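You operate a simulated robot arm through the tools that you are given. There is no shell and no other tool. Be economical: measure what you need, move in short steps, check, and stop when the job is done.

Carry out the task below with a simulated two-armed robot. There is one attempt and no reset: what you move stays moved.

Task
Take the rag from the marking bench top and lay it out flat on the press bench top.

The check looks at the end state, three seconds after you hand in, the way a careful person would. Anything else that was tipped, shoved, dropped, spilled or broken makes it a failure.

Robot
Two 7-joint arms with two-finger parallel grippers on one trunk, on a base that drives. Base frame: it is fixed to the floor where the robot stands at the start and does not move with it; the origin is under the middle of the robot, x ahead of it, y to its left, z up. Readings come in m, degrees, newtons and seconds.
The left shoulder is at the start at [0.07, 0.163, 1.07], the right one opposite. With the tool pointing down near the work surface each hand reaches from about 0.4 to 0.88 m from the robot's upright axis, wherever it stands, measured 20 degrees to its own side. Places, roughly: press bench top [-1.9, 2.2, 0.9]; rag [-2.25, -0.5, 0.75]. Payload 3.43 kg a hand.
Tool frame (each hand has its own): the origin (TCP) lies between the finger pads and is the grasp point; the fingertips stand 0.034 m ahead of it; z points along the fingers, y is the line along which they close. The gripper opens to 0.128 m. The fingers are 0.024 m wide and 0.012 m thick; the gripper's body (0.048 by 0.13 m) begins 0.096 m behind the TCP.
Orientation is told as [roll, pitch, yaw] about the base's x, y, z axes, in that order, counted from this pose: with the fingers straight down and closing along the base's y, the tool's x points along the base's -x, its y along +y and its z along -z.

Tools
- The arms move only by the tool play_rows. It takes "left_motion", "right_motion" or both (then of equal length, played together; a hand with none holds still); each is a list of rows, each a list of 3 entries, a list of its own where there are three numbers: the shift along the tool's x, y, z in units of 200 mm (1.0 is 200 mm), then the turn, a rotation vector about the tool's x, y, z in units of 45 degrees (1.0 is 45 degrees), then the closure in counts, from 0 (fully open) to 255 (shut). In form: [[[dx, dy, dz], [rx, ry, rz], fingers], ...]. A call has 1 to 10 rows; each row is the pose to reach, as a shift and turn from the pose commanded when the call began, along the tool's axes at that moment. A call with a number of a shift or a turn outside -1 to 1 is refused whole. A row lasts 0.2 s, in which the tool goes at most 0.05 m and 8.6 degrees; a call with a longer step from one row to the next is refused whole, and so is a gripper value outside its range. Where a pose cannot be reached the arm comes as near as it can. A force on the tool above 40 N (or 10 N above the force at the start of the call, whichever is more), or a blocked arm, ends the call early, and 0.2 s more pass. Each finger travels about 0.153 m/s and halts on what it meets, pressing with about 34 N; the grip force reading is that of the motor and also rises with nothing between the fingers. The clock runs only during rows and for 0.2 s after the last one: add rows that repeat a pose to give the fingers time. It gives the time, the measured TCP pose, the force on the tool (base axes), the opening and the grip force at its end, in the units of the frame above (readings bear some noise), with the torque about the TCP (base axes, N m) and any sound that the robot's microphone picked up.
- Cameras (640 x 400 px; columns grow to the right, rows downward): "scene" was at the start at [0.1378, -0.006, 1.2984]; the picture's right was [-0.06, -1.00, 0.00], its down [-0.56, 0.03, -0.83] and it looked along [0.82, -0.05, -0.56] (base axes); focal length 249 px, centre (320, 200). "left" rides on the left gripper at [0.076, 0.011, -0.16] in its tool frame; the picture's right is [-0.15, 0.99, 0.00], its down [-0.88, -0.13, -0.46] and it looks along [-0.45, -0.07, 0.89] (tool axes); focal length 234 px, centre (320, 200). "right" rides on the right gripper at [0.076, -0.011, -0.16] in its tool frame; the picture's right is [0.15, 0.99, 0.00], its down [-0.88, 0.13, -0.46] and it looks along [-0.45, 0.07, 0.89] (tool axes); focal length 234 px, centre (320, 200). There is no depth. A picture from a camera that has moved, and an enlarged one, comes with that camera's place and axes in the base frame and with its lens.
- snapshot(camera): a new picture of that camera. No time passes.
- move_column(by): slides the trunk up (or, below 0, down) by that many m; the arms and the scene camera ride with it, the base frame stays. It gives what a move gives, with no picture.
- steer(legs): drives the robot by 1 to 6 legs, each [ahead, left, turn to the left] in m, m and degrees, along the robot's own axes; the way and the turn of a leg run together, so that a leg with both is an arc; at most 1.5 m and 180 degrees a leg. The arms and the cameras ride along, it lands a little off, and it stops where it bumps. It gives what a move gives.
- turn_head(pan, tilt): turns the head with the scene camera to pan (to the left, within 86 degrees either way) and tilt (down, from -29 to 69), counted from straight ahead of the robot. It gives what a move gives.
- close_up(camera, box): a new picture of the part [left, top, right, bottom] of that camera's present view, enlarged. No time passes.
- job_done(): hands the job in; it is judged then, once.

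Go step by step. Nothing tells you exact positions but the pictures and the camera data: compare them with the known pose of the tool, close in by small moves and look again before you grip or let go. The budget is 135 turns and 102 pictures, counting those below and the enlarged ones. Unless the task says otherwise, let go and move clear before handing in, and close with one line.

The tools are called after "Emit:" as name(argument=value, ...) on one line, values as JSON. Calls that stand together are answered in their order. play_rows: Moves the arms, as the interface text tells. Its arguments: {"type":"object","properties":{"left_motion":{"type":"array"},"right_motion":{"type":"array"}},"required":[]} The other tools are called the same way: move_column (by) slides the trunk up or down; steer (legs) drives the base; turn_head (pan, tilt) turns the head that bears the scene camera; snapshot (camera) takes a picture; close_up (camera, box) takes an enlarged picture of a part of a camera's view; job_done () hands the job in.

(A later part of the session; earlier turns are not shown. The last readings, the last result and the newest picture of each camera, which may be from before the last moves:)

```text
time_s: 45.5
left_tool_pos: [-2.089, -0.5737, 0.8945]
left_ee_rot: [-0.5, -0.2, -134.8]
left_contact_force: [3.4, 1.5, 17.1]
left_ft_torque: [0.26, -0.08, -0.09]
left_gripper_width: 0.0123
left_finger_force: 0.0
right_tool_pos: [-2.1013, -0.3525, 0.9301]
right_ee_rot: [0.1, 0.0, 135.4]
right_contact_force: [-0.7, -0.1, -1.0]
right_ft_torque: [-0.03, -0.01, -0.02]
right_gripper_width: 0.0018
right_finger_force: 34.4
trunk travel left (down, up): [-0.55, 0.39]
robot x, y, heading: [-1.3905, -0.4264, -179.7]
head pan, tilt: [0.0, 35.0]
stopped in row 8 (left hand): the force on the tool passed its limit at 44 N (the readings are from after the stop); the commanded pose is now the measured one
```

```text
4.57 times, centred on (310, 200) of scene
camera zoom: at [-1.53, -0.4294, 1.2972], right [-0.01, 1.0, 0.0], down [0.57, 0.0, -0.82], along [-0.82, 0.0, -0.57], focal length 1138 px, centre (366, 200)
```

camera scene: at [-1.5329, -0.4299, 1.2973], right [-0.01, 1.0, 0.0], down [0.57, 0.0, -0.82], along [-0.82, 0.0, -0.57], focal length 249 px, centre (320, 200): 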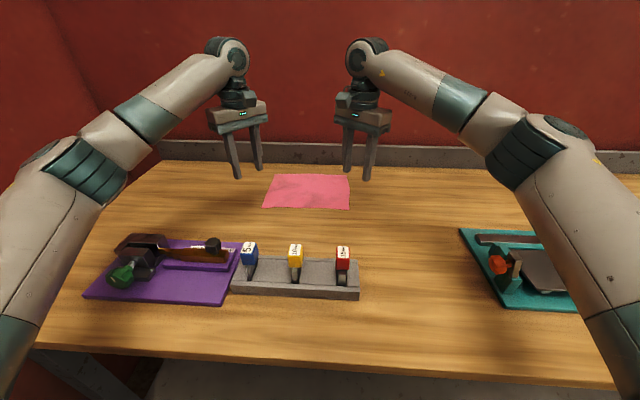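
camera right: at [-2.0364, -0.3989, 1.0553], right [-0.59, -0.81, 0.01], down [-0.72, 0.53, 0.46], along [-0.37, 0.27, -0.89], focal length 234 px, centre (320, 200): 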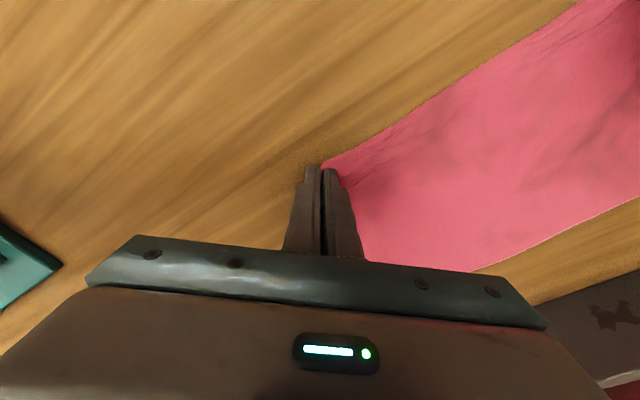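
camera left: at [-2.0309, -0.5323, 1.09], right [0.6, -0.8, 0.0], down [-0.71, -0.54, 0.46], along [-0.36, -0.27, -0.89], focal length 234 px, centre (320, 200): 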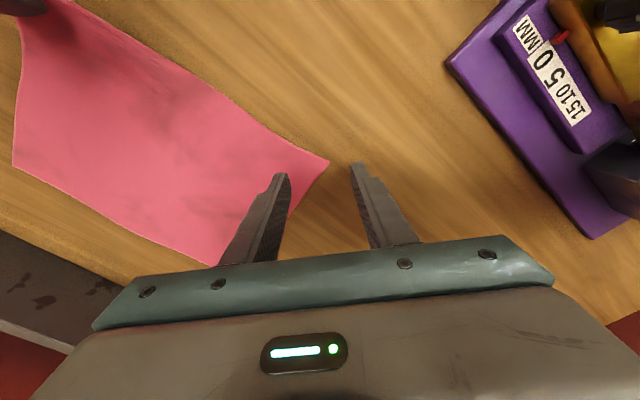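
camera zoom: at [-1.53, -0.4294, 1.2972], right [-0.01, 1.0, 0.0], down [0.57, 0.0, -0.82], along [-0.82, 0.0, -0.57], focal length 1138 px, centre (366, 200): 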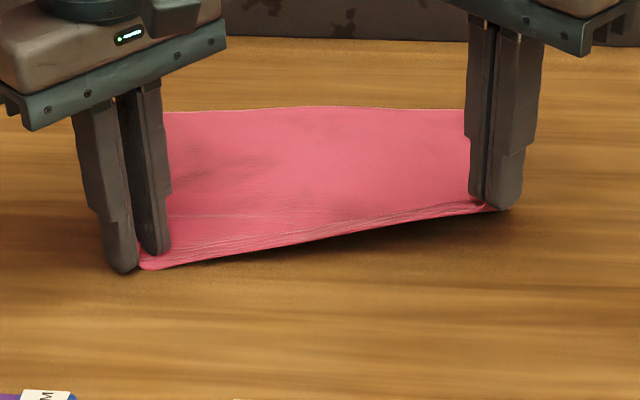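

Emit:
play_rows(left_motion=[[[0, 0, 0], [0, 0, 0], 240], [[0, 0, 0], [0, 0, 0], 255], [[0, 0, 0], [0, 0, 0], 255], [[0, 0, 0], [0, 0, 0], 255]])

Emit:
close_up(camera="scene", box=[240, 160, 380, 240])

```text
time_s: 46.5
left_tool_pos: [-2.0883, -0.574, 0.895]
left_ee_rot: [-0.5, -0.2, -134.8]
left_contact_force: [-5.7, 5.0, 28.6]
left_ft_torque: [0.38, 0.21, 0.04]
left_gripper_width: 0.0019
left_finger_force: 33.7
right_tool_pos: [-2.1013, -0.3517, 0.9318]
right_ee_rot: [0.2, 0.0, 135.4]
right_contact_force: [0.0, -5.9, -0.7]
right_ft_torque: [-0.19, 0.01, 0.03]
right_gripper_width: 0.0019
right_finger_force: 33.7
trunk travel left (down, up): [-0.55, 0.39]
robot x, y, heading: [-1.3898, -0.4246, -179.6]
head pan, tilt: [0.0, 35.0]
```

```text
4.57 times, centred on (310, 200) of scene
camera zoom: at [-1.5287, -0.4291, 1.2979], right [-0.01, 1.0, 0.0], down [0.57, 0.0, -0.82], along [-0.82, 0.0, -0.57], focal length 1138 px, centre (366, 200)
```

zoom: 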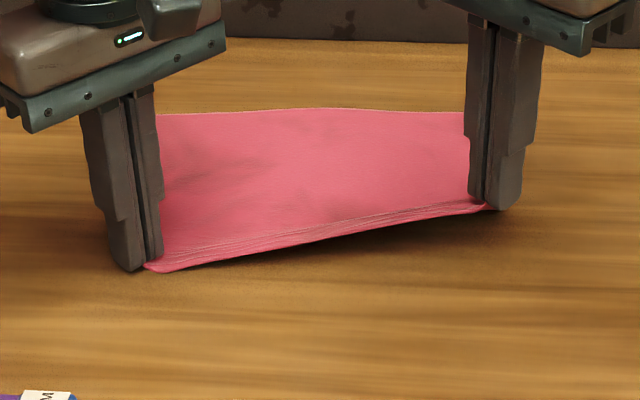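

Both corners now read 1.9 mm. I'll level the left hand with the right, then lift both.

Emit:
play_rows(left_motion=[[[0.01, -0.01, -0.06], [0, 0, 0], 255], [[0.02, -0.02, -0.12], [0, 0, 0], 255], [[0.02, -0.02, -0.18], [0, 0, 0], 255]])

Emit:
close_up(camera="scene", box=[240, 160, 380, 240])

```text
time_s: 47.2
left_tool_pos: [-2.0895, -0.5689, 0.9269]
left_ee_rot: [-0.2, 0.0, -134.7]
left_contact_force: [0.7, 1.3, -0.6]
left_ft_torque: [0.02, 0.04, -0.02]
left_gripper_width: 0.0017
left_finger_force: 33.7
right_tool_pos: [-2.1038, -0.353, 0.9303]
right_ee_rot: [-0.1, 0.1, 135.3]
right_contact_force: [0.2, 0.3, 0.1]
right_ft_torque: [-0.03, 0.02, 0.0]
right_gripper_width: 0.0019
right_finger_force: 34.3
trunk travel left (down, up): [-0.55, 0.39]
robot x, y, heading: [-1.3934, -0.4282, -179.8]
head pan, tilt: [0.0, 35.0]
```

```text
4.57 times, centred on (310, 200) of scene
camera zoom: at [-1.5313, -0.4297, 1.2973], right [-0.01, 1.0, 0.0], down [0.57, 0.0, -0.82], along [-0.82, 0.0, -0.57], focal length 1138 px, centre (366, 200)
```

zoom: 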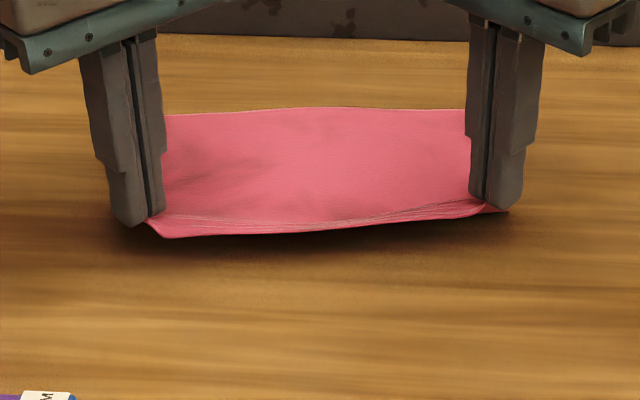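

Both corners are held. Raising by the trunk.

Emit:
move_column(by=0.15)

Emit:
move_column(by=0.2)

Emit:
snapshot(camera="scene")

```text
time_s: 49.0
left_tool_pos: [-2.0903, -0.569, 1.0783]
left_ee_rot: [0.0, -0.1, -134.8]
left_contact_force: [0.1, -0.7, 0.1]
left_ft_torque: [-0.03, -0.02, 0.01]
left_gripper_width: 0.0018
left_finger_force: 33.9
right_tool_pos: [-2.1047, -0.3527, 1.0805]
right_ee_rot: [0.0, 0.1, 135.5]
right_contact_force: [-0.1, 0.6, -1.2]
right_ft_torque: [-0.02, 0.02, 0.01]
right_gripper_width: 0.002
right_finger_force: 34.1
trunk travel left (down, up): [-0.7, 0.24]
robot x, y, heading: [-1.3916, -0.4264, -179.6]
head pan, tilt: [0.0, 35.0]
```

```text
time_s: 51.2
left_tool_pos: [-2.0893, -0.5684, 1.2778]
left_ee_rot: [-0.1, 0.1, -134.7]
left_contact_force: [0.3, -0.7, -0.7]
left_ft_torque: [0.01, 0.02, -0.02]
left_gripper_width: 0.0019
left_finger_force: 34.1
right_tool_pos: [-2.1037, -0.3528, 1.2817]
right_ee_rot: [0.0, 0.1, 135.4]
right_contact_force: [0.1, -0.3, 0.0]
right_ft_torque: [0.0, 0.01, 0.01]
right_gripper_width: 0.0018
right_finger_force: 34.0
trunk travel left (down, up): [-0.9, 0.04]
robot x, y, heading: [-1.394, -0.426, -179.8]
head pan, tilt: [0.0, 35.0]
```

```text
68 pictures are left
camera scene: at [-1.5314, -0.4297, 1.6474], right [-0.01, 1.0, 0.0], down [0.57, 0.0, -0.82], along [-0.82, 0.0, -0.57], focal length 249 px, centre (320, 200)
```

scene: 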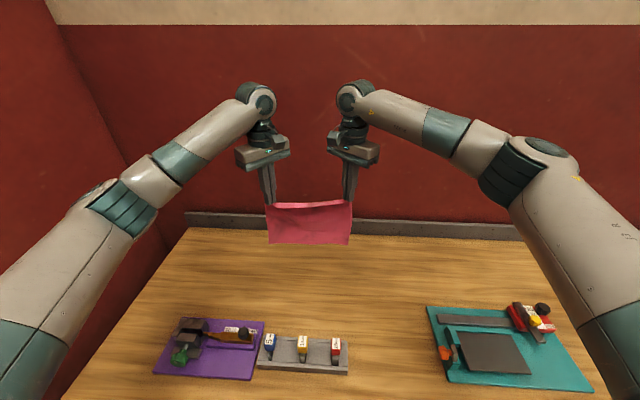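

The rag hangs cleanly between both hands. Backing off, tucking the arms in a bit, and looking right toward the press bench.

Emit:
steer(legs=[[-0.35, -0.1, 0]])

Emit:
play_rows(left_motion=[[[0.12, 0.12, 0], [0, 0, 0], 255], [[0.24, 0.24, 0], [0, 0, 0], 255], [[0.36, 0.36, 0], [0, 0, 0], 255], [[0.48, 0.48, 0], [0, 0, 0], 255], [[0.6, 0.6, 0], [0, 0, 0], 255], [[0.7, 0.7, 0], [0, 0, 0], 255]], right_motion=[[[0.12, -0.12, 0], [0, 0, 0], 255], [[0.24, -0.24, 0], [0, 0, 0], 255], [[0.36, -0.36, 0], [0, 0, 0], 255], [[0.48, -0.48, 0], [0, 0, 0], 255], [[0.6, -0.6, 0], [0, 0, 0], 255], [[0.7, -0.7, 0], [0, 0, 0], 255]])

Emit:
turn_head(pan=-55, tilt=30)

Emit:
snapshot(camera="scene")

```text
time_s: 53.5
left_tool_pos: [-1.7429, -0.4673, 1.2764]
left_ee_rot: [-0.1, 0.1, -134.8]
left_contact_force: [0.0, 0.4, -0.3]
left_ft_torque: [0.01, 0.01, -0.01]
left_gripper_width: 0.0016
left_finger_force: 33.9
right_tool_pos: [-1.756, -0.2511, 1.2783]
right_ee_rot: [0.0, 0.0, 135.3]
right_contact_force: [-0.9, -0.1, 0.3]
right_ft_torque: [0.03, 0.0, 0.01]
right_gripper_width: 0.0022
right_finger_force: 34.4
trunk travel left (down, up): [-0.9, 0.04]
robot x, y, heading: [-1.0431, -0.3235, -179.4]
head pan, tilt: [0.0, 35.0]
```

```text
time_s: 54.9
left_tool_pos: [-1.5396, -0.4636, 1.2769]
left_ee_rot: [-0.2, 0.0, -134.8]
left_contact_force: [-0.1, -0.8, 0.7]
left_ft_torque: [0.04, 0.02, 0.0]
left_gripper_width: 0.0017
left_finger_force: 33.9
right_tool_pos: [-1.5536, -0.2496, 1.2822]
right_ee_rot: [0.0, -0.1, 135.2]
right_contact_force: [-0.1, 0.2, -0.5]
right_ft_torque: [-0.02, -0.02, -0.03]
right_gripper_width: 0.002
right_finger_force: 34.2
trunk travel left (down, up): [-0.9, 0.04]
robot x, y, heading: [-1.0424, -0.3228, -179.9]
head pan, tilt: [0.0, 35.0]
```

```text
time_s: 56.1
left_tool_pos: [-1.5417, -0.464, 1.2783]
left_ee_rot: [-0.2, 0.0, -134.8]
left_contact_force: [-0.6, -0.2, 0.3]
left_ft_torque: [-0.01, -0.02, -0.02]
left_gripper_width: 0.0021
left_finger_force: 34.2
right_tool_pos: [-1.5559, -0.2491, 1.2816]
right_ee_rot: [-0.1, 0.1, 135.3]
right_contact_force: [0.0, -0.9, -0.5]
right_ft_torque: [0.01, 0.0, -0.03]
right_gripper_width: 0.002
right_finger_force: 34.2
trunk travel left (down, up): [-0.9, 0.04]
robot x, y, heading: [-1.0418, -0.3261, -179.6]
head pan, tilt: [-55.0, 30.0]
```

```text
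67 pictures are left
camera scene: at [-1.1463, -0.253, 1.6553], right [0.82, 0.58, 0.0], down [0.29, -0.41, -0.87], along [-0.5, 0.71, -0.5], focal length 249 px, centre (320, 200)
```

scene: 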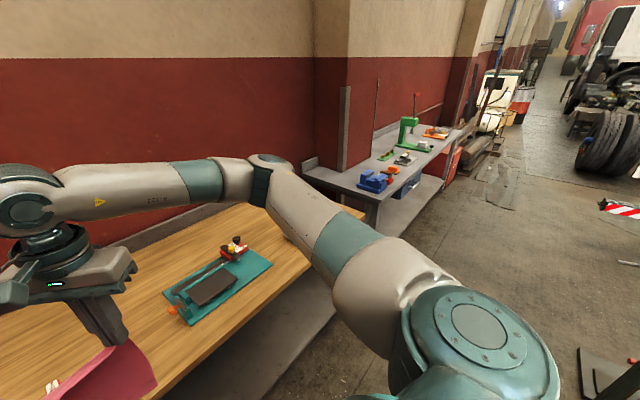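

Press bench front edge is about x≈-1.6, spanning y 0.9–3.2, with items on top. I'll drive sideways along the aisle toward it and look for free space.

Emit:
steer(legs=[[0, -0.9, 0], [0, -1.0, 0]])

Emit:
turn_head(pan=-20, tilt=35)

Emit:
snapshot(camera="scene")

```text
time_s: 65.6
left_tool_pos: [-1.5408, 1.4359, 1.2761]
left_ee_rot: [-0.3, 0.1, -135.5]
left_contact_force: [0.0, -0.1, 0.8]
left_ft_torque: [0.02, -0.02, -0.01]
left_gripper_width: 0.0019
left_finger_force: 34.6
right_tool_pos: [-1.5524, 1.651, 1.2807]
right_ee_rot: [0.0, 0.1, 134.7]
right_contact_force: [-0.2, -0.5, -1.3]
right_ft_torque: [-0.02, -0.03, -0.03]
right_gripper_width: 0.0019
right_finger_force: 33.9
trunk travel left (down, up): [-0.9, 0.04]
robot x, y, heading: [-1.0417, 1.5713, 179.7]
head pan, tilt: [-55.0, 30.0]
```

```text
time_s: 66.7
left_tool_pos: [-1.5415, 1.4375, 1.2774]
left_ee_rot: [-0.2, 0.0, -135.4]
left_contact_force: [-0.2, 0.7, 0.7]
left_ft_torque: [0.0, -0.02, 0.0]
left_gripper_width: 0.0018
left_finger_force: 34.0
right_tool_pos: [-1.5523, 1.652, 1.2807]
right_ee_rot: [0.0, 0.1, 134.7]
right_contact_force: [-0.1, -0.2, 0.0]
right_ft_torque: [0.01, 0.0, 0.0]
right_gripper_width: 0.0018
right_finger_force: 33.4
trunk travel left (down, up): [-0.9, 0.04]
robot x, y, heading: [-1.0422, 1.5685, 179.7]
head pan, tilt: [-20.0, 35.0]
```

```text
66 pictures are left
camera scene: at [-1.1739, 1.5998, 1.6475], right [0.35, 0.94, 0.0], down [0.54, -0.2, -0.82], along [-0.77, 0.29, -0.57], focal length 249 px, centre (320, 200)
```

scene: 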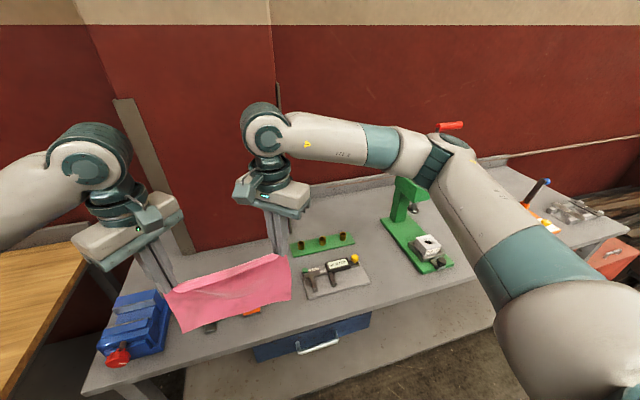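

Emit:
steer(legs=[[-0.06, -0.75, 0]])

Emit:
turn_head(pan=-15, tilt=35)

Emit:
snapshot(camera="scene")

```text
time_s: 70.7
left_tool_pos: [-1.4778, 2.184, 1.2771]
left_ee_rot: [-0.2, 0.1, -134.9]
left_contact_force: [0.6, -0.9, 0.1]
left_ft_torque: [0.03, 0.03, 0.02]
left_gripper_width: 0.002
left_finger_force: 34.3
right_tool_pos: [-1.4906, 2.3981, 1.2803]
right_ee_rot: [0.0, 0.0, 135.1]
right_contact_force: [0.8, 0.1, -0.7]
right_ft_torque: [-0.04, 0.01, 0.01]
right_gripper_width: 0.0019
right_finger_force: 33.9
trunk travel left (down, up): [-0.9, 0.04]
robot x, y, heading: [-0.9817, 2.3225, -180.1]
head pan, tilt: [-20.0, 35.0]
```

```text
time_s: 71.4
left_tool_pos: [-1.478, 2.1841, 1.2772]
left_ee_rot: [-0.2, 0.0, -135.0]
left_contact_force: [1.0, 0.0, 0.2]
left_ft_torque: [0.03, 0.02, 0.0]
left_gripper_width: 0.0016
left_finger_force: 33.4
right_tool_pos: [-1.4909, 2.4009, 1.2803]
right_ee_rot: [0.0, 0.1, 135.2]
right_contact_force: [-1.1, -0.2, -0.3]
right_ft_torque: [-0.03, -0.04, -0.02]
right_gripper_width: 0.0019
right_finger_force: 33.8
trunk travel left (down, up): [-0.9, 0.04]
robot x, y, heading: [-0.9807, 2.3177, -180.0]
head pan, tilt: [-15.0, 35.0]
```

```text
65 pictures are left
camera scene: at [-1.1141, 2.3434, 1.6475], right [0.26, 0.97, 0.0], down [0.55, -0.15, -0.82], along [-0.79, 0.21, -0.57], focal length 249 px, centre (320, 200)
```

scene: 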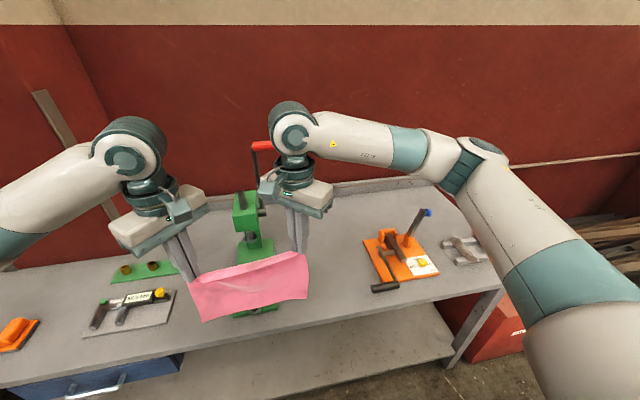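

There's a free strip between the green press (y≲2.36) and the orange tray (y≳2.66). I'll centre on y≈2.53 and measure it better.

Emit:
steer(legs=[[0, -0.24, 0]])

Emit:
turn_head(pan=0, tilt=40)

Emit:
snapshot(camera="scene")

Emit:
snapshot(camera="left")

Emit:
snapshot(camera="right")

```text
time_s: 73.2
left_tool_pos: [-1.478, 2.4222, 1.2771]
left_ee_rot: [-0.2, 0.1, -135.1]
left_contact_force: [-0.1, -0.3, -0.8]
left_ft_torque: [0.04, 0.01, 0.02]
left_gripper_width: 0.002
left_finger_force: 33.8
right_tool_pos: [-1.4901, 2.6371, 1.2823]
right_ee_rot: [0.1, 0.1, 135.2]
right_contact_force: [-0.5, -0.8, -0.3]
right_ft_torque: [0.02, 0.0, 0.01]
right_gripper_width: 0.0019
right_finger_force: 33.7
trunk travel left (down, up): [-0.9, 0.04]
robot x, y, heading: [-0.9822, 2.559, -180.0]
head pan, tilt: [-15.0, 35.0]
```

```text
time_s: 73.9
left_tool_pos: [-1.4781, 2.4255, 1.2791]
left_ee_rot: [0.0, 0.0, -134.9]
left_contact_force: [-0.6, 0.3, 0.0]
left_ft_torque: [0.02, 0.0, 0.0]
left_gripper_width: 0.0018
left_finger_force: 33.7
right_tool_pos: [-1.4895, 2.6412, 1.2811]
right_ee_rot: [0.1, 0.1, 135.2]
right_contact_force: [-0.3, 0.7, 0.2]
right_ft_torque: [0.01, 0.0, -0.04]
right_gripper_width: 0.0019
right_finger_force: 33.5
trunk travel left (down, up): [-0.9, 0.04]
robot x, y, heading: [-0.9766, 2.5606, -179.9]
head pan, tilt: [0.0, 40.0]
```

```text
64 pictures are left
camera scene: at [-1.1142, 2.5619, 1.64], right [0.0, 1.0, 0.0], down [0.64, 0.0, -0.77], along [-0.77, 0.0, -0.64], focal length 249 px, centre (320, 200)
```

scene: 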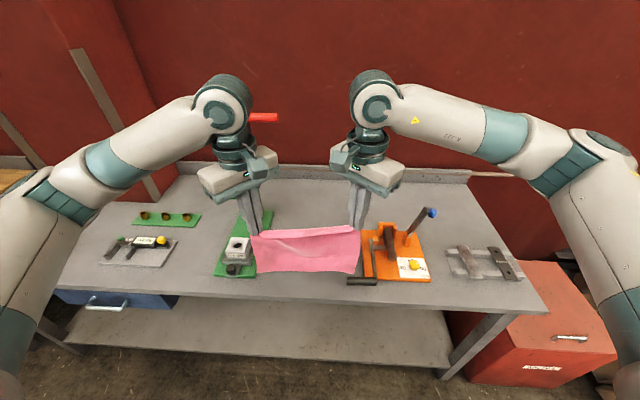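

```text
63 pictures are left
camera left: at [-1.4157, 2.4708, 1.4363], right [0.6, -0.8, 0.0], down [-0.71, -0.53, 0.46], along [-0.37, -0.27, -0.89], focal length 234 px, centre (320, 200)
```

left: 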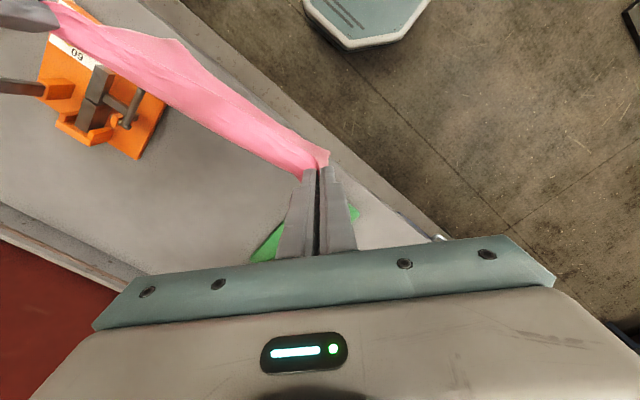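

```text
62 pictures are left
camera right: at [-1.4296, 2.5952, 1.4409], right [-0.59, -0.8, 0.0], down [-0.72, 0.53, 0.45], along [-0.37, 0.27, -0.89], focal length 234 px, centre (320, 200)
```

right: 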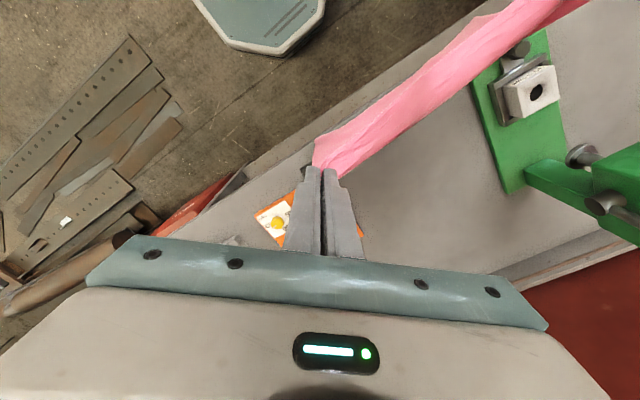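

Measured free strip is y 2.36–2.70 for x −1.9…−1.6, and the lever tip sits at about (-1.99, 2.4, 1.3). I'll lay the rag at x −1.85…−1.63, centred on y≈2.53, after driving in a bit.

Emit:
steer(legs=[[0.17, 0, 0]])

Emit:
play_rows(left_motion=[[[-0.12, -0.12, 0], [0, 0, 0], 255], [[-0.24, -0.24, 0], [0, 0, 0], 255], [[-0.36, -0.36, 0], [0, 0, 0], 255], [[-0.48, -0.48, 0], [0, 0, 0], 255], [[-0.6, -0.6, 0], [0, 0, 0], 255], [[-0.65, -0.65, 0], [0, 0, 0], 255]], right_motion=[[[-0.12, 0.12, 0], [0, 0, 0], 255], [[-0.24, 0.24, 0], [0, 0, 0], 255], [[-0.36, 0.36, 0], [0, 0, 0], 255], [[-0.48, 0.48, 0], [0, 0, 0], 255], [[-0.58, 0.58, 0], [0, 0, 0], 255], [[-0.61, 0.61, 0], [0, 0, 0], 255]])

Emit:
snapshot(camera="scene")

Emit:
snapshot(camera="left")

Emit:
snapshot(camera="right")

```text
time_s: 75.4
left_tool_pos: [-1.6443, 2.4248, 1.2792]
left_ee_rot: [-0.2, -0.1, -134.9]
left_contact_force: [0.3, 0.7, -0.1]
left_ft_torque: [0.07, 0.07, 0.0]
left_gripper_width: 0.0018
left_finger_force: 33.9
right_tool_pos: [-1.6565, 2.6385, 1.2821]
right_ee_rot: [0.1, 0.0, 135.1]
right_contact_force: [0.5, 0.0, 0.3]
right_ft_torque: [-0.02, 0.03, -0.01]
right_gripper_width: 0.0016
right_finger_force: 34.4
trunk travel left (down, up): [-0.9, 0.04]
robot x, y, heading: [-1.1473, 2.5662, -179.9]
head pan, tilt: [0.0, 40.0]
```

```text
time_s: 76.8
left_tool_pos: [-1.8328, 2.4241, 1.2768]
left_ee_rot: [0.0, -0.1, -135.0]
left_contact_force: [0.4, -0.2, 0.7]
left_ft_torque: [0.0, 0.02, 0.01]
left_gripper_width: 0.0018
left_finger_force: 34.1
right_tool_pos: [-1.8332, 2.6387, 1.2802]
right_ee_rot: [0.1, 0.1, 135.3]
right_contact_force: [-0.5, -0.3, -0.2]
right_ft_torque: [-0.02, 0.02, -0.03]
right_gripper_width: 0.0016
right_finger_force: 34.2
trunk travel left (down, up): [-0.9, 0.04]
robot x, y, heading: [-1.1452, 2.562, -180.0]
head pan, tilt: [0.0, 40.0]
```

```text
61 pictures are left
camera scene: at [-1.2844, 2.5606, 1.6399], right [0.0, 1.0, 0.0], down [0.64, 0.0, -0.77], along [-0.77, 0.0, -0.64], focal length 249 px, centre (320, 200)
```

scene: 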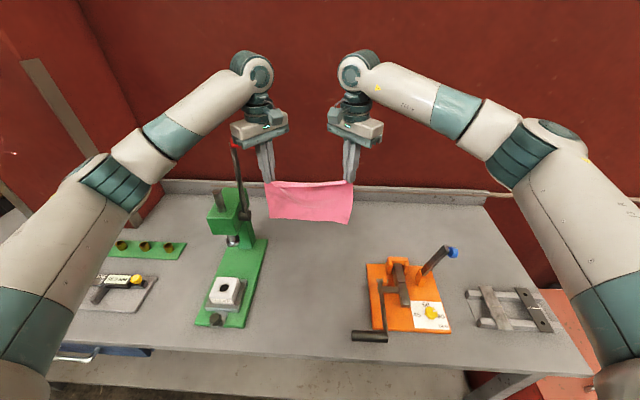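

```text
60 pictures are left
camera left: at [-1.7708, 2.4691, 1.4363], right [0.6, -0.8, 0.0], down [-0.71, -0.53, 0.46], along [-0.37, -0.27, -0.89], focal length 234 px, centre (320, 200)
```

left: 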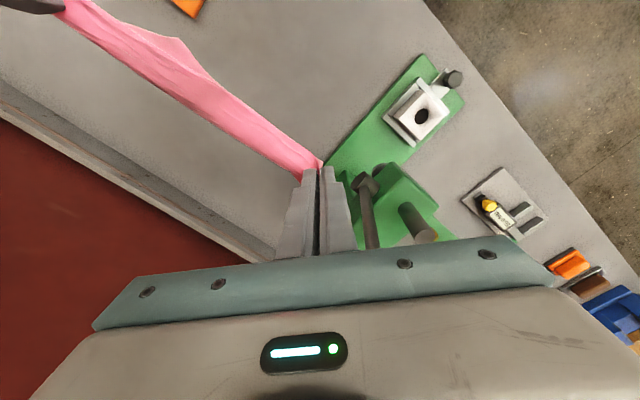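

```text
59 pictures are left
camera right: at [-1.7722, 2.5937, 1.4399], right [-0.59, -0.81, 0.0], down [-0.72, 0.53, 0.45], along [-0.37, 0.27, -0.89], focal length 234 px, centre (320, 200)
```

right: 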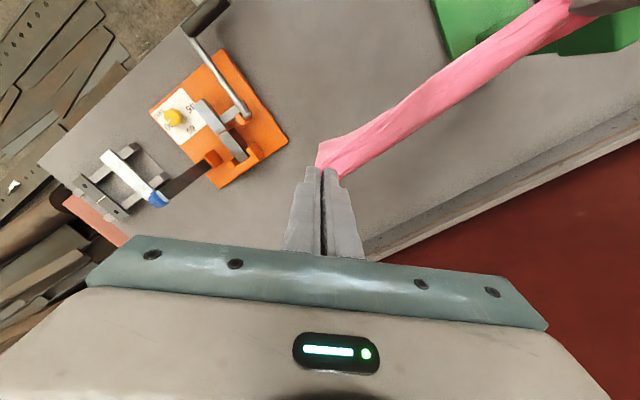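

The press lever's handle is close to my left gripper; zooming in before any motion.

Emit:
close_up(camera="scene", box=[190, 80, 350, 180])

Emit:
close_up(camera="left", box=[280, 140, 480, 265])

```text
4.00 times, centred on (270, 130) of scene
camera zoom: at [-1.2844, 2.5606, 1.6399], right [0.0, 1.0, 0.0], down [0.64, 0.0, -0.77], along [-0.77, 0.0, -0.64], focal length 996 px, centre (520, 480)
```

zoom: 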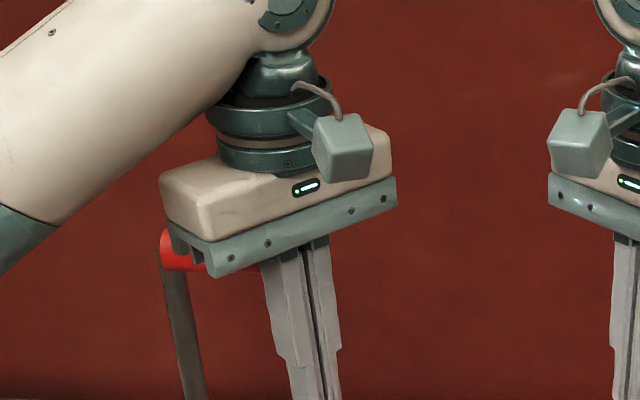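

```text
3.20 times, centred on (380, 202) of left
camera zoom: at [-1.7708, 2.4691, 1.4363], right [0.6, -0.8, 0.0], down [-0.71, -0.53, 0.46], along [-0.37, -0.27, -0.89], focal length 749 px, centre (128, 192)
```

zoom: 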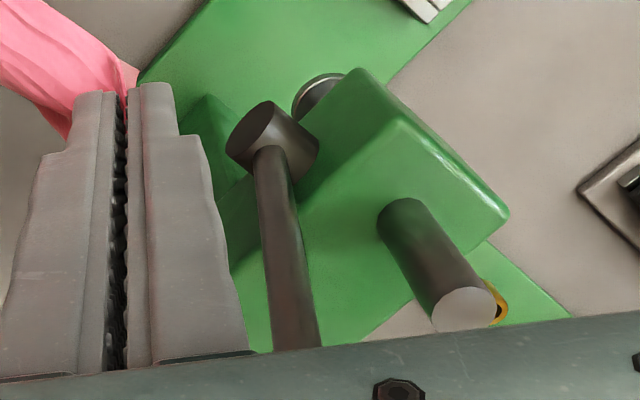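

The lever's red handle (about x −1.85, y 2.34–2.43, z 1.355) is right beside the left gripper, so this lane is unsafe to lower in. I'll move the hands away horizontally (toward the robot and right). Instead I'll use the clear area behind the orange tray, around x −1.88…−2.1, y≈2.66.

Emit:
play_rows(left_motion=[[[0.1, 0.05, 0], [0, 0, 0], 255], [[0.22, 0.11, 0], [0, 0, 0], 255], [[0.34, 0.17, 0], [0, 0, 0], 255], [[0.46, 0.23, 0], [0, 0, 0], 255], [[0.58, 0.29, 0], [0, 0, 0], 255], [[0.7, 0.35, 0], [0, 0, 0], 255]], right_motion=[[[0.05, -0.1, 0], [0, 0, 0], 255], [[0.11, -0.22, 0], [0, 0, 0], 255], [[0.17, -0.34, 0], [0, 0, 0], 255], [[0.23, -0.46, 0], [0, 0, 0], 255], [[0.29, -0.58, 0], [0, 0, 0], 255], [[0.35, -0.7, 0], [0, 0, 0], 255]])

Emit:
snapshot(camera="scene")

```text
time_s: 78.2
left_tool_pos: [-1.6816, 2.4747, 1.2779]
left_ee_rot: [-0.1, -0.1, -134.9]
left_contact_force: [0.5, 0.2, -0.5]
left_ft_torque: [0.0, 0.03, 0.01]
left_gripper_width: 0.0019
left_finger_force: 33.8
right_tool_pos: [-1.6821, 2.6879, 1.2801]
right_ee_rot: [0.1, 0.1, 135.3]
right_contact_force: [0.1, -0.4, 0.3]
right_ft_torque: [-0.02, 0.03, -0.01]
right_gripper_width: 0.0018
right_finger_force: 34.4
trunk travel left (down, up): [-0.9, 0.04]
robot x, y, heading: [-1.1465, 2.5618, -180.0]
head pan, tilt: [0.0, 40.0]
```

```text
56 pictures are left
camera scene: at [-1.2824, 2.5616, 1.6401], right [0.0, 1.0, 0.0], down [0.64, 0.0, -0.77], along [-0.77, 0.0, -0.64], focal length 249 px, centre (320, 200)
```

scene: 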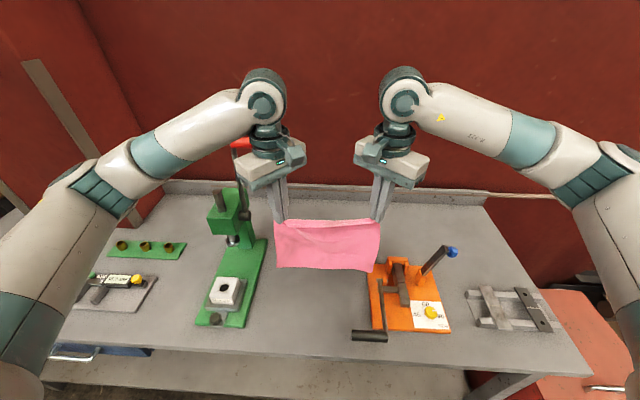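

Lowering beside the press would also put the left forearm near the lever. Earlier pictures showed a free area left of the green strip, behind the small orange item (about x −1.78…−2.1, y 1.35–1.72), with nothing tall nearby. Backing out and going there.

Emit:
steer(legs=[[-0.2, 0, 0], [0, 1.03, 0]])

Emit:
turn_head(pan=0, tilt=38)

Emit:
snapshot(camera="scene")

Emit:
snapshot(camera="left")

Emit:
snapshot(camera="right")

```text
time_s: 84.7
left_tool_pos: [-1.4813, 1.4502, 1.2785]
left_ee_rot: [-0.1, 0.0, -134.8]
left_contact_force: [0.0, -0.2, -0.2]
left_ft_torque: [0.0, 0.0, 0.01]
left_gripper_width: 0.0017
left_finger_force: 34.7
right_tool_pos: [-1.4817, 1.6633, 1.2809]
right_ee_rot: [0.1, 0.1, 135.4]
right_contact_force: [0.3, -0.7, 0.6]
right_ft_torque: [-0.03, 0.0, 0.0]
right_gripper_width: 0.0019
right_finger_force: 34.7
trunk travel left (down, up): [-0.9, 0.04]
robot x, y, heading: [-0.9465, 1.5402, -179.4]
head pan, tilt: [0.0, 40.0]
```

```text
time_s: 85.3
left_tool_pos: [-1.4816, 1.4503, 1.277]
left_ee_rot: [-0.2, 0.0, -134.7]
left_contact_force: [-0.1, 0.4, -0.4]
left_ft_torque: [0.03, 0.0, 0.0]
left_gripper_width: 0.0018
left_finger_force: 34.0
right_tool_pos: [-1.4809, 1.664, 1.2795]
right_ee_rot: [0.0, 0.2, 135.3]
right_contact_force: [-0.3, -0.6, 0.7]
right_ft_torque: [0.02, 0.0, -0.02]
right_gripper_width: 0.0018
right_finger_force: 34.2
trunk travel left (down, up): [-0.9, 0.04]
robot x, y, heading: [-0.9416, 1.5407, -180.0]
head pan, tilt: [0.0, 38.0]
```

```text
55 pictures are left
camera scene: at [-1.0828, 1.5377, 1.6429], right [0.0, 1.0, 0.0], down [0.62, 0.0, -0.79], along [-0.79, 0.0, -0.62], focal length 249 px, centre (320, 200)
```

scene: 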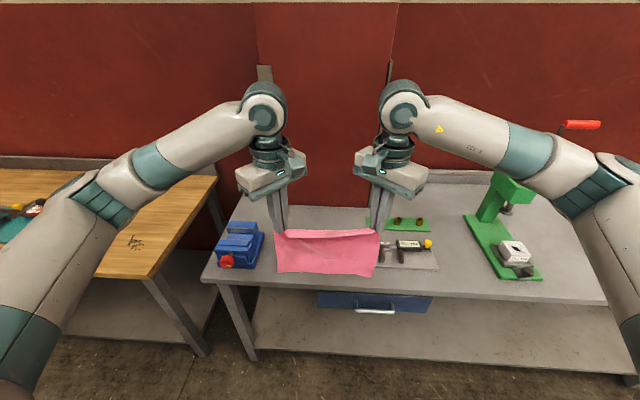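

```text
54 pictures are left
camera left: at [-1.4184, 1.4952, 1.4363], right [0.6, -0.8, 0.0], down [-0.71, -0.53, 0.46], along [-0.37, -0.27, -0.89], focal length 234 px, centre (320, 200)
```

left: 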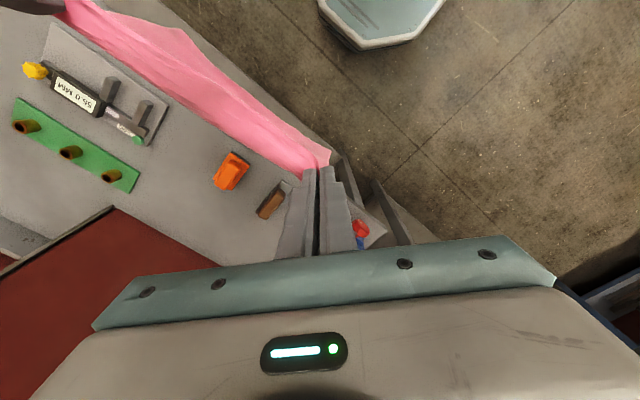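

```text
53 pictures are left
camera right: at [-1.4204, 1.6189, 1.4404], right [-0.59, -0.81, 0.0], down [-0.72, 0.53, 0.45], along [-0.37, 0.27, -0.89], focal length 234 px, centre (320, 200)
```

right: 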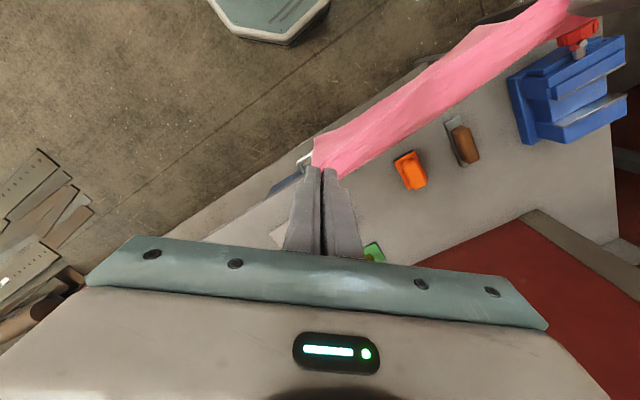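

This area is too shallow because a wall pilaster cuts it. Back to the lane between press and tray, but with the hands tilted so the wrists stay well back from the press lever.

Emit:
steer(legs=[[0, -0.953, 0]])

Emit:
play_rows(left_motion=[[[-0.09, -0.09, 0], [0.08, -0.08, 0], 255], [[-0.18, -0.18, 0], [0.16, -0.16, 0], 255], [[-0.27, -0.27, 0], [0.24, -0.24, 0], 255], [[-0.36, -0.36, 0], [0.32, -0.32, 0], 255], [[-0.45, -0.45, 0], [0.4, -0.4, 0], 255], [[-0.5, -0.5, 0], [0.47, -0.47, 0], 255], [[-0.5, -0.5, 0], [0.47, -0.47, 0], 255]], right_motion=[[[-0.09, 0.09, 0], [-0.08, -0.08, 0], 255], [[-0.18, 0.18, 0], [-0.16, -0.16, 0], 255], [[-0.27, 0.27, 0], [-0.24, -0.24, 0], 255], [[-0.36, 0.36, 0], [-0.32, -0.32, 0], 255], [[-0.45, 0.45, 0], [-0.4, -0.4, 0], 255], [[-0.5, 0.5, 0], [-0.47, -0.47, 0], 255], [[-0.5, 0.5, 0], [-0.47, -0.47, 0], 255]])

Emit:
snapshot(camera="scene")

```text
time_s: 90.3
left_tool_pos: [-1.4857, 2.3964, 1.2781]
left_ee_rot: [-0.1, 0.0, -134.5]
left_contact_force: [-0.8, 0.4, -0.8]
left_ft_torque: [0.01, 0.05, 0.0]
left_gripper_width: 0.0023
left_finger_force: 34.5
right_tool_pos: [-1.4889, 2.6106, 1.2793]
right_ee_rot: [0.0, 0.1, 135.6]
right_contact_force: [-0.5, -0.1, 0.2]
right_ft_torque: [-0.03, 0.06, 0.01]
right_gripper_width: 0.0019
right_finger_force: 33.9
trunk travel left (down, up): [-0.9, 0.04]
robot x, y, heading: [-0.9504, 2.4907, -179.7]
head pan, tilt: [0.0, 38.0]
```

```text
time_s: 91.9
left_tool_pos: [-1.6282, 2.3958, 1.2786]
left_ee_rot: [-22.3, -20.7, -130.4]
left_contact_force: [0.0, 0.2, -0.2]
left_ft_torque: [-0.02, -0.06, 0.01]
left_gripper_width: 0.0019
left_finger_force: 34.2
right_tool_pos: [-1.6299, 2.6097, 1.2793]
right_ee_rot: [22.2, -20.5, 131.6]
right_contact_force: [-0.5, 1.2, -0.7]
right_ft_torque: [0.03, 0.01, -0.02]
right_gripper_width: 0.002
right_finger_force: 34.1
trunk travel left (down, up): [-0.9, 0.04]
robot x, y, heading: [-0.9515, 2.4851, -179.7]
head pan, tilt: [0.0, 38.0]
```

```text
52 pictures are left
camera scene: at [-1.0887, 2.4868, 1.6429], right [-0.01, 1.0, 0.0], down [0.62, 0.01, -0.79], along [-0.79, -0.01, -0.62], focal length 249 px, centre (320, 200)
```

scene: 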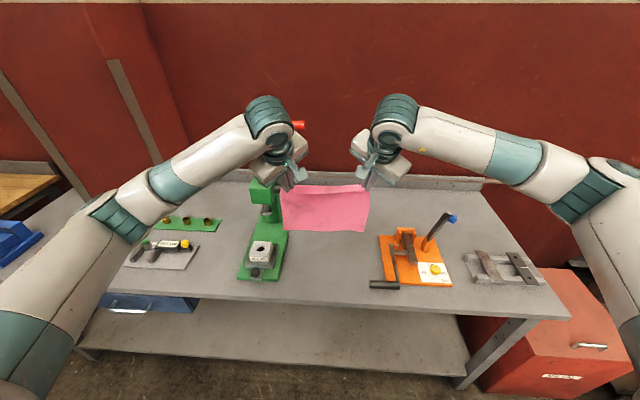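

Emit:
steer(legs=[[0.12, 0, 0]])

Emit:
play_rows(left_motion=[[[0.016, 0, 0.186], [0, 0, 0], 255], [[0.033, 0, 0.372], [0, 0, 0], 255], [[0.049, 0, 0.558], [0, 0, 0], 255], [[0.049, 0, 0.558], [0, 0, 0], 255]], right_motion=[[[0, -0.016, 0.186], [0, 0, 0], 255], [[0, -0.033, 0.372], [0, 0, 0], 255], [[0, -0.049, 0.558], [0, 0, 0], 255], [[0, -0.049, 0.558], [0, 0, 0], 255]])

Emit:
snapshot(camera="scene")

Emit:
snapshot(camera="left")

Emit:
snapshot(camera="right")

```text
time_s: 93.1
left_tool_pos: [-1.7437, 2.3945, 1.279]
left_ee_rot: [-22.4, -20.7, -130.3]
left_contact_force: [-0.2, 0.0, -0.1]
left_ft_torque: [-0.02, -0.05, -0.02]
left_gripper_width: 0.0018
left_finger_force: 33.3
right_tool_pos: [-1.7445, 2.6084, 1.2808]
right_ee_rot: [22.3, -20.6, 131.6]
right_contact_force: [-0.3, -0.7, -0.2]
right_ft_torque: [0.03, -0.01, 0.03]
right_gripper_width: 0.0019
right_finger_force: 34.0
trunk travel left (down, up): [-0.9, 0.04]
robot x, y, heading: [-1.0676, 2.4874, -179.5]
head pan, tilt: [0.0, 38.0]
```

```text
time_s: 94.1
left_tool_pos: [-1.794, 2.4016, 1.1799]
left_ee_rot: [-22.3, -20.7, -130.3]
left_contact_force: [0.5, -0.6, 0.2]
left_ft_torque: [-0.03, -0.03, 0.03]
left_gripper_width: 0.0018
left_finger_force: 34.2
right_tool_pos: [-1.7962, 2.6145, 1.1812]
right_ee_rot: [22.3, -20.6, 131.5]
right_contact_force: [-0.2, -0.4, 0.7]
right_ft_torque: [0.02, -0.03, 0.04]
right_gripper_width: 0.0018
right_finger_force: 34.1
trunk travel left (down, up): [-0.9, 0.04]
robot x, y, heading: [-1.0707, 2.4883, -179.2]
head pan, tilt: [0.0, 38.0]
```

```text
51 pictures are left
camera scene: at [-1.2054, 2.4854, 1.643], right [-0.01, 1.0, 0.0], down [0.62, 0.01, -0.79], along [-0.79, -0.01, -0.62], focal length 249 px, centre (320, 200)
```

scene: 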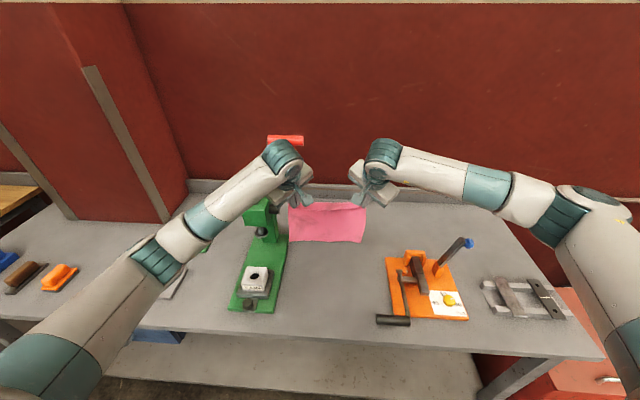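

```text
50 pictures are left
camera left: at [-1.6608, 2.4478, 1.2854], right [0.52, -0.8, -0.3], down [-0.38, -0.54, 0.75], along [-0.76, -0.28, -0.59], focal length 234 px, centre (320, 200)
```

left: 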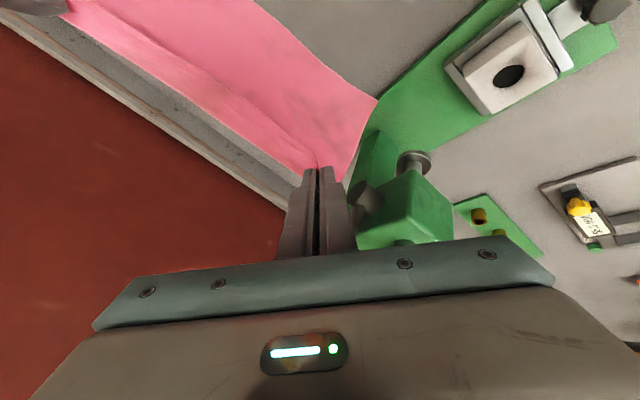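

```text
49 pictures are left
camera right: at [-1.6627, 2.5705, 1.2889], right [-0.51, -0.81, 0.3], down [-0.4, 0.53, 0.75], along [-0.77, 0.26, -0.59], focal length 234 px, centre (320, 200)
```

right: 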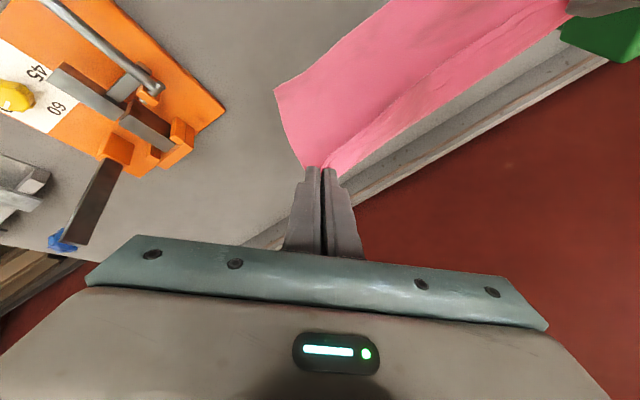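

Emit:
play_rows(left_motion=[[[0.046, 0.017, 0.176], [0, 0, 0], 255], [[0.0915, 0.0345, 0.353], [0, 0, 0], 255], [[0.0915, 0.0345, 0.353], [0, 0, 0], 255]], right_motion=[[[0.017, -0.046, 0.176], [0, 0, 0], 255], [[0.0345, -0.0915, 0.353], [0, 0, 0], 255], [[0.0345, -0.0915, 0.353], [0, 0, 0], 255]])

Emit:
close_up(camera="scene", box=[220, 130, 440, 270])

Emit:
snapshot(camera="left")

Emit:
snapshot(camera="right")

```text
time_s: 94.9
left_tool_pos: [-1.8139, 2.4102, 1.1112]
left_ee_rot: [-22.4, -20.7, -130.2]
left_contact_force: [-0.7, 0.7, -0.9]
left_ft_torque: [-0.04, -0.02, 0.03]
left_gripper_width: 0.0018
left_finger_force: 33.8
right_tool_pos: [-1.816, 2.6209, 1.1105]
right_ee_rot: [22.2, -20.6, 131.6]
right_contact_force: [0.6, 0.0, -0.8]
right_ft_torque: [0.01, -0.04, -0.01]
right_gripper_width: 0.0019
right_finger_force: 34.0
trunk travel left (down, up): [-0.9, 0.04]
robot x, y, heading: [-1.07, 2.4862, -179.4]
head pan, tilt: [0.0, 38.0]
```

```text
2.86 times, centred on (330, 200) of scene
camera zoom: at [-1.2048, 2.4849, 1.6431], right [-0.01, 1.0, 0.0], down [0.61, 0.01, -0.79], along [-0.79, -0.01, -0.62], focal length 711 px, centre (291, 200)
```

zoom: 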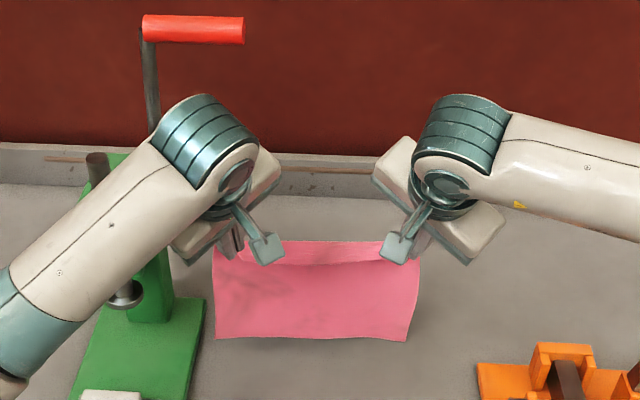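

```text
47 pictures are left
camera left: at [-1.6806, 2.4553, 1.2165], right [0.52, -0.8, -0.3], down [-0.38, -0.54, 0.75], along [-0.76, -0.28, -0.59], focal length 234 px, centre (320, 200)
```

left: 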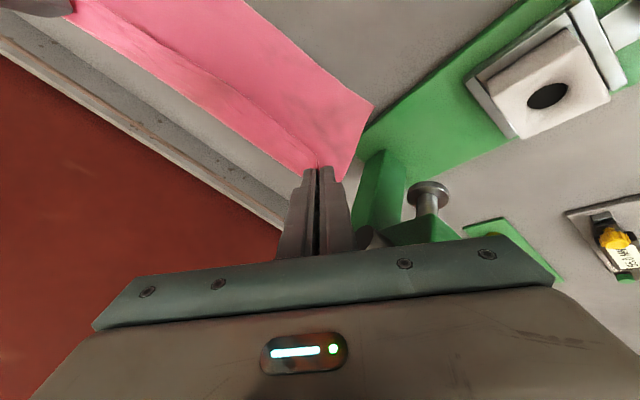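

```text
46 pictures are left
camera right: at [-1.6823, 2.5769, 1.219], right [-0.51, -0.81, 0.3], down [-0.4, 0.53, 0.75], along [-0.77, 0.26, -0.59], focal length 234 px, centre (320, 200)
```

right: 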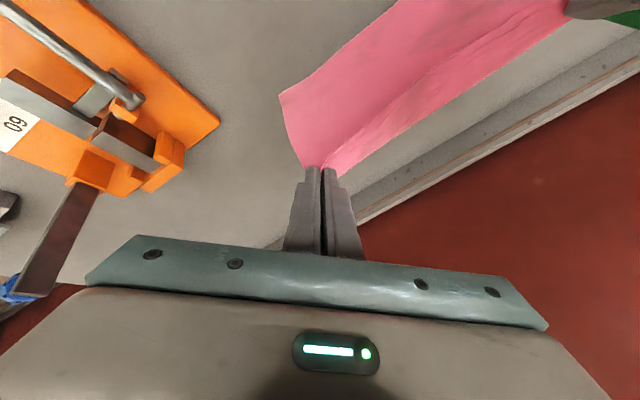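

Clear of everything; the rag's lower edge is just above the bench. Now starting the lay-down: shift 2 cm right, lower, and draw toward the robot.

Emit:
play_rows(left_motion=[[[0.124, -0.018, 0.13], [0, 0, 0], 255], [[0.124, -0.018, 0.13], [0, 0, 0], 255], [[0.203, 0.061, 0.124], [0, 0, 0], 255], [[0.282, 0.14, 0.117], [0, 0, 0], 255], [[0.282, 0.14, 0.117], [0, 0, 0], 255]], right_motion=[[[-0.018, -0.124, 0.13], [0, 0, 0], 255], [[-0.018, -0.124, 0.13], [0, 0, 0], 255], [[0.061, -0.203, 0.124], [0, 0, 0], 255], [[0.14, -0.282, 0.117], [0, 0, 0], 255], [[0.14, -0.282, 0.117], [0, 0, 0], 255]])

Emit:
close_up(camera="scene", box=[220, 150, 440, 290])

Emit:
snapshot(camera="right")

```text
time_s: 96.1
left_tool_pos: [-1.776, 2.4289, 1.0554]
left_ee_rot: [-22.4, -20.6, -130.2]
left_contact_force: [0.2, 0.3, 0.9]
left_ft_torque: [0.01, -0.04, 0.02]
left_gripper_width: 0.0018
left_finger_force: 34.7
right_tool_pos: [-1.7771, 2.6414, 1.0596]
right_ee_rot: [22.1, -20.6, 131.7]
right_contact_force: [0.0, -0.6, 0.3]
right_ft_torque: [0.02, -0.03, 0.0]
right_gripper_width: 0.0019
right_finger_force: 33.9
trunk travel left (down, up): [-0.9, 0.04]
robot x, y, heading: [-1.067, 2.4893, -179.5]
head pan, tilt: [0.0, 38.0]
```

```text
2.86 times, centred on (330, 220) of scene
camera zoom: at [-1.2072, 2.4848, 1.6428], right [-0.01, 1.0, 0.0], down [0.62, 0.01, -0.79], along [-0.79, -0.01, -0.62], focal length 711 px, centre (291, 143)
```

zoom: 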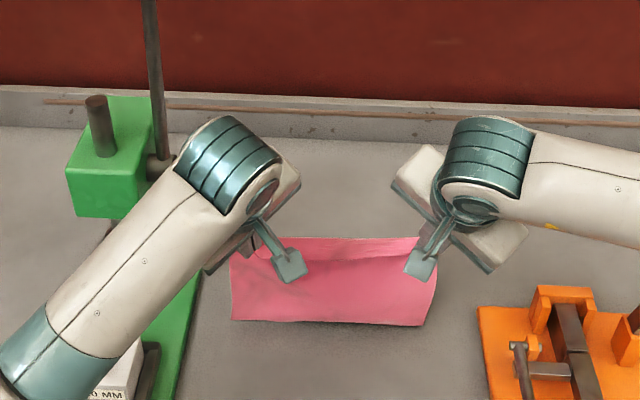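

```text
44 pictures are left
camera right: at [-1.6446, 2.5982, 1.1677], right [-0.51, -0.81, 0.3], down [-0.4, 0.53, 0.75], along [-0.76, 0.26, -0.59], focal length 234 px, centre (320, 200)
```

right: 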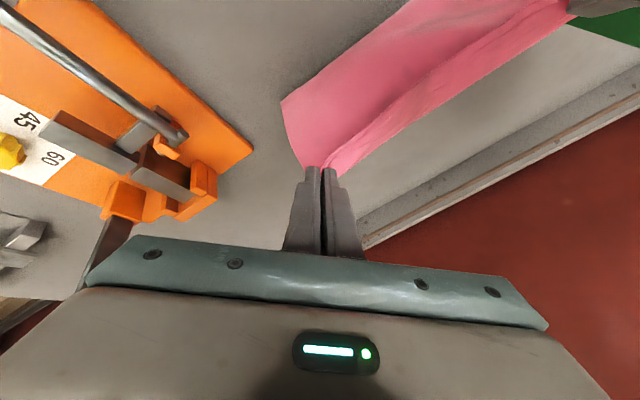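

The bench top is really about z≈0.865, so the rag's lower edge is still ~4 cm up. Going down and slightly back in before continuing.

Emit:
play_rows(left_motion=[[[-0.018, -0.018, 0.13], [0, 0, 0], 255], [[-0.036, -0.036, 0.26], [0, 0, 0], 255], [[-0.036, -0.036, 0.26], [0, 0, 0], 255]], right_motion=[[[-0.018, 0.018, 0.13], [0, 0, 0], 255], [[-0.036, 0.036, 0.26], [0, 0, 0], 255], [[-0.036, 0.036, 0.26], [0, 0, 0], 255]])

Emit:
snapshot(camera="scene")

Emit:
snapshot(camera="right")

```text
time_s: 96.9
left_tool_pos: [-1.809, 2.4292, 1.0183]
left_ee_rot: [-22.3, -20.6, -130.4]
left_contact_force: [1.0, 0.8, -0.1]
left_ft_torque: [-0.03, -0.04, 0.03]
left_gripper_width: 0.0017
left_finger_force: 34.1
right_tool_pos: [-1.8109, 2.6423, 1.0215]
right_ee_rot: [22.1, -20.7, 131.6]
right_contact_force: [0.1, 0.1, -0.4]
right_ft_torque: [0.0, -0.06, 0.04]
right_gripper_width: 0.0015
right_finger_force: 33.5
trunk travel left (down, up): [-0.9, 0.04]
robot x, y, heading: [-1.0712, 2.4919, -179.2]
head pan, tilt: [0.0, 38.0]
```

```text
43 pictures are left
camera scene: at [-1.2051, 2.4852, 1.6431], right [-0.01, 1.0, 0.0], down [0.62, 0.01, -0.79], along [-0.79, -0.01, -0.62], focal length 249 px, centre (320, 200)
```

scene: 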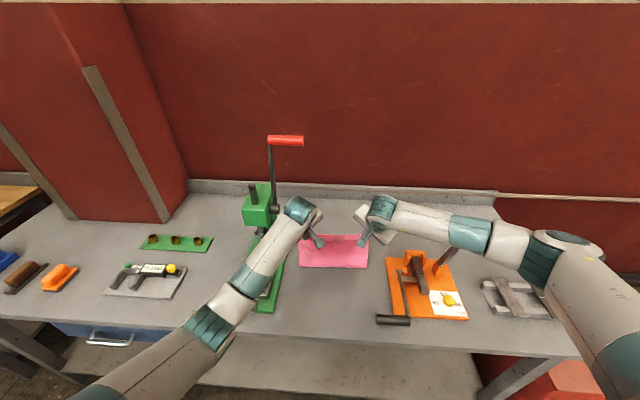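

```text
42 pictures are left
camera right: at [-1.6781, 2.5981, 1.1288], right [-0.51, -0.81, 0.3], down [-0.4, 0.53, 0.75], along [-0.77, 0.26, -0.59], focal length 234 px, centre (320, 200)
```

right: 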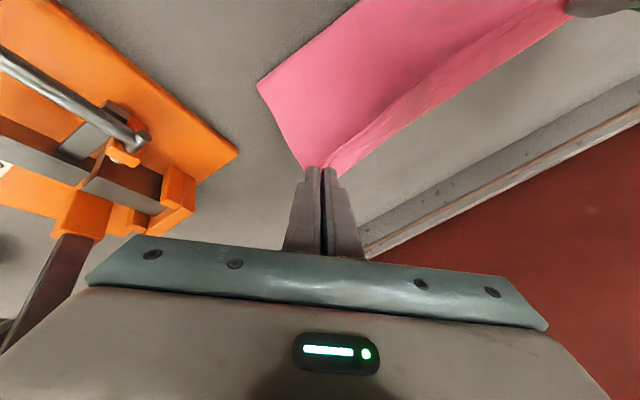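

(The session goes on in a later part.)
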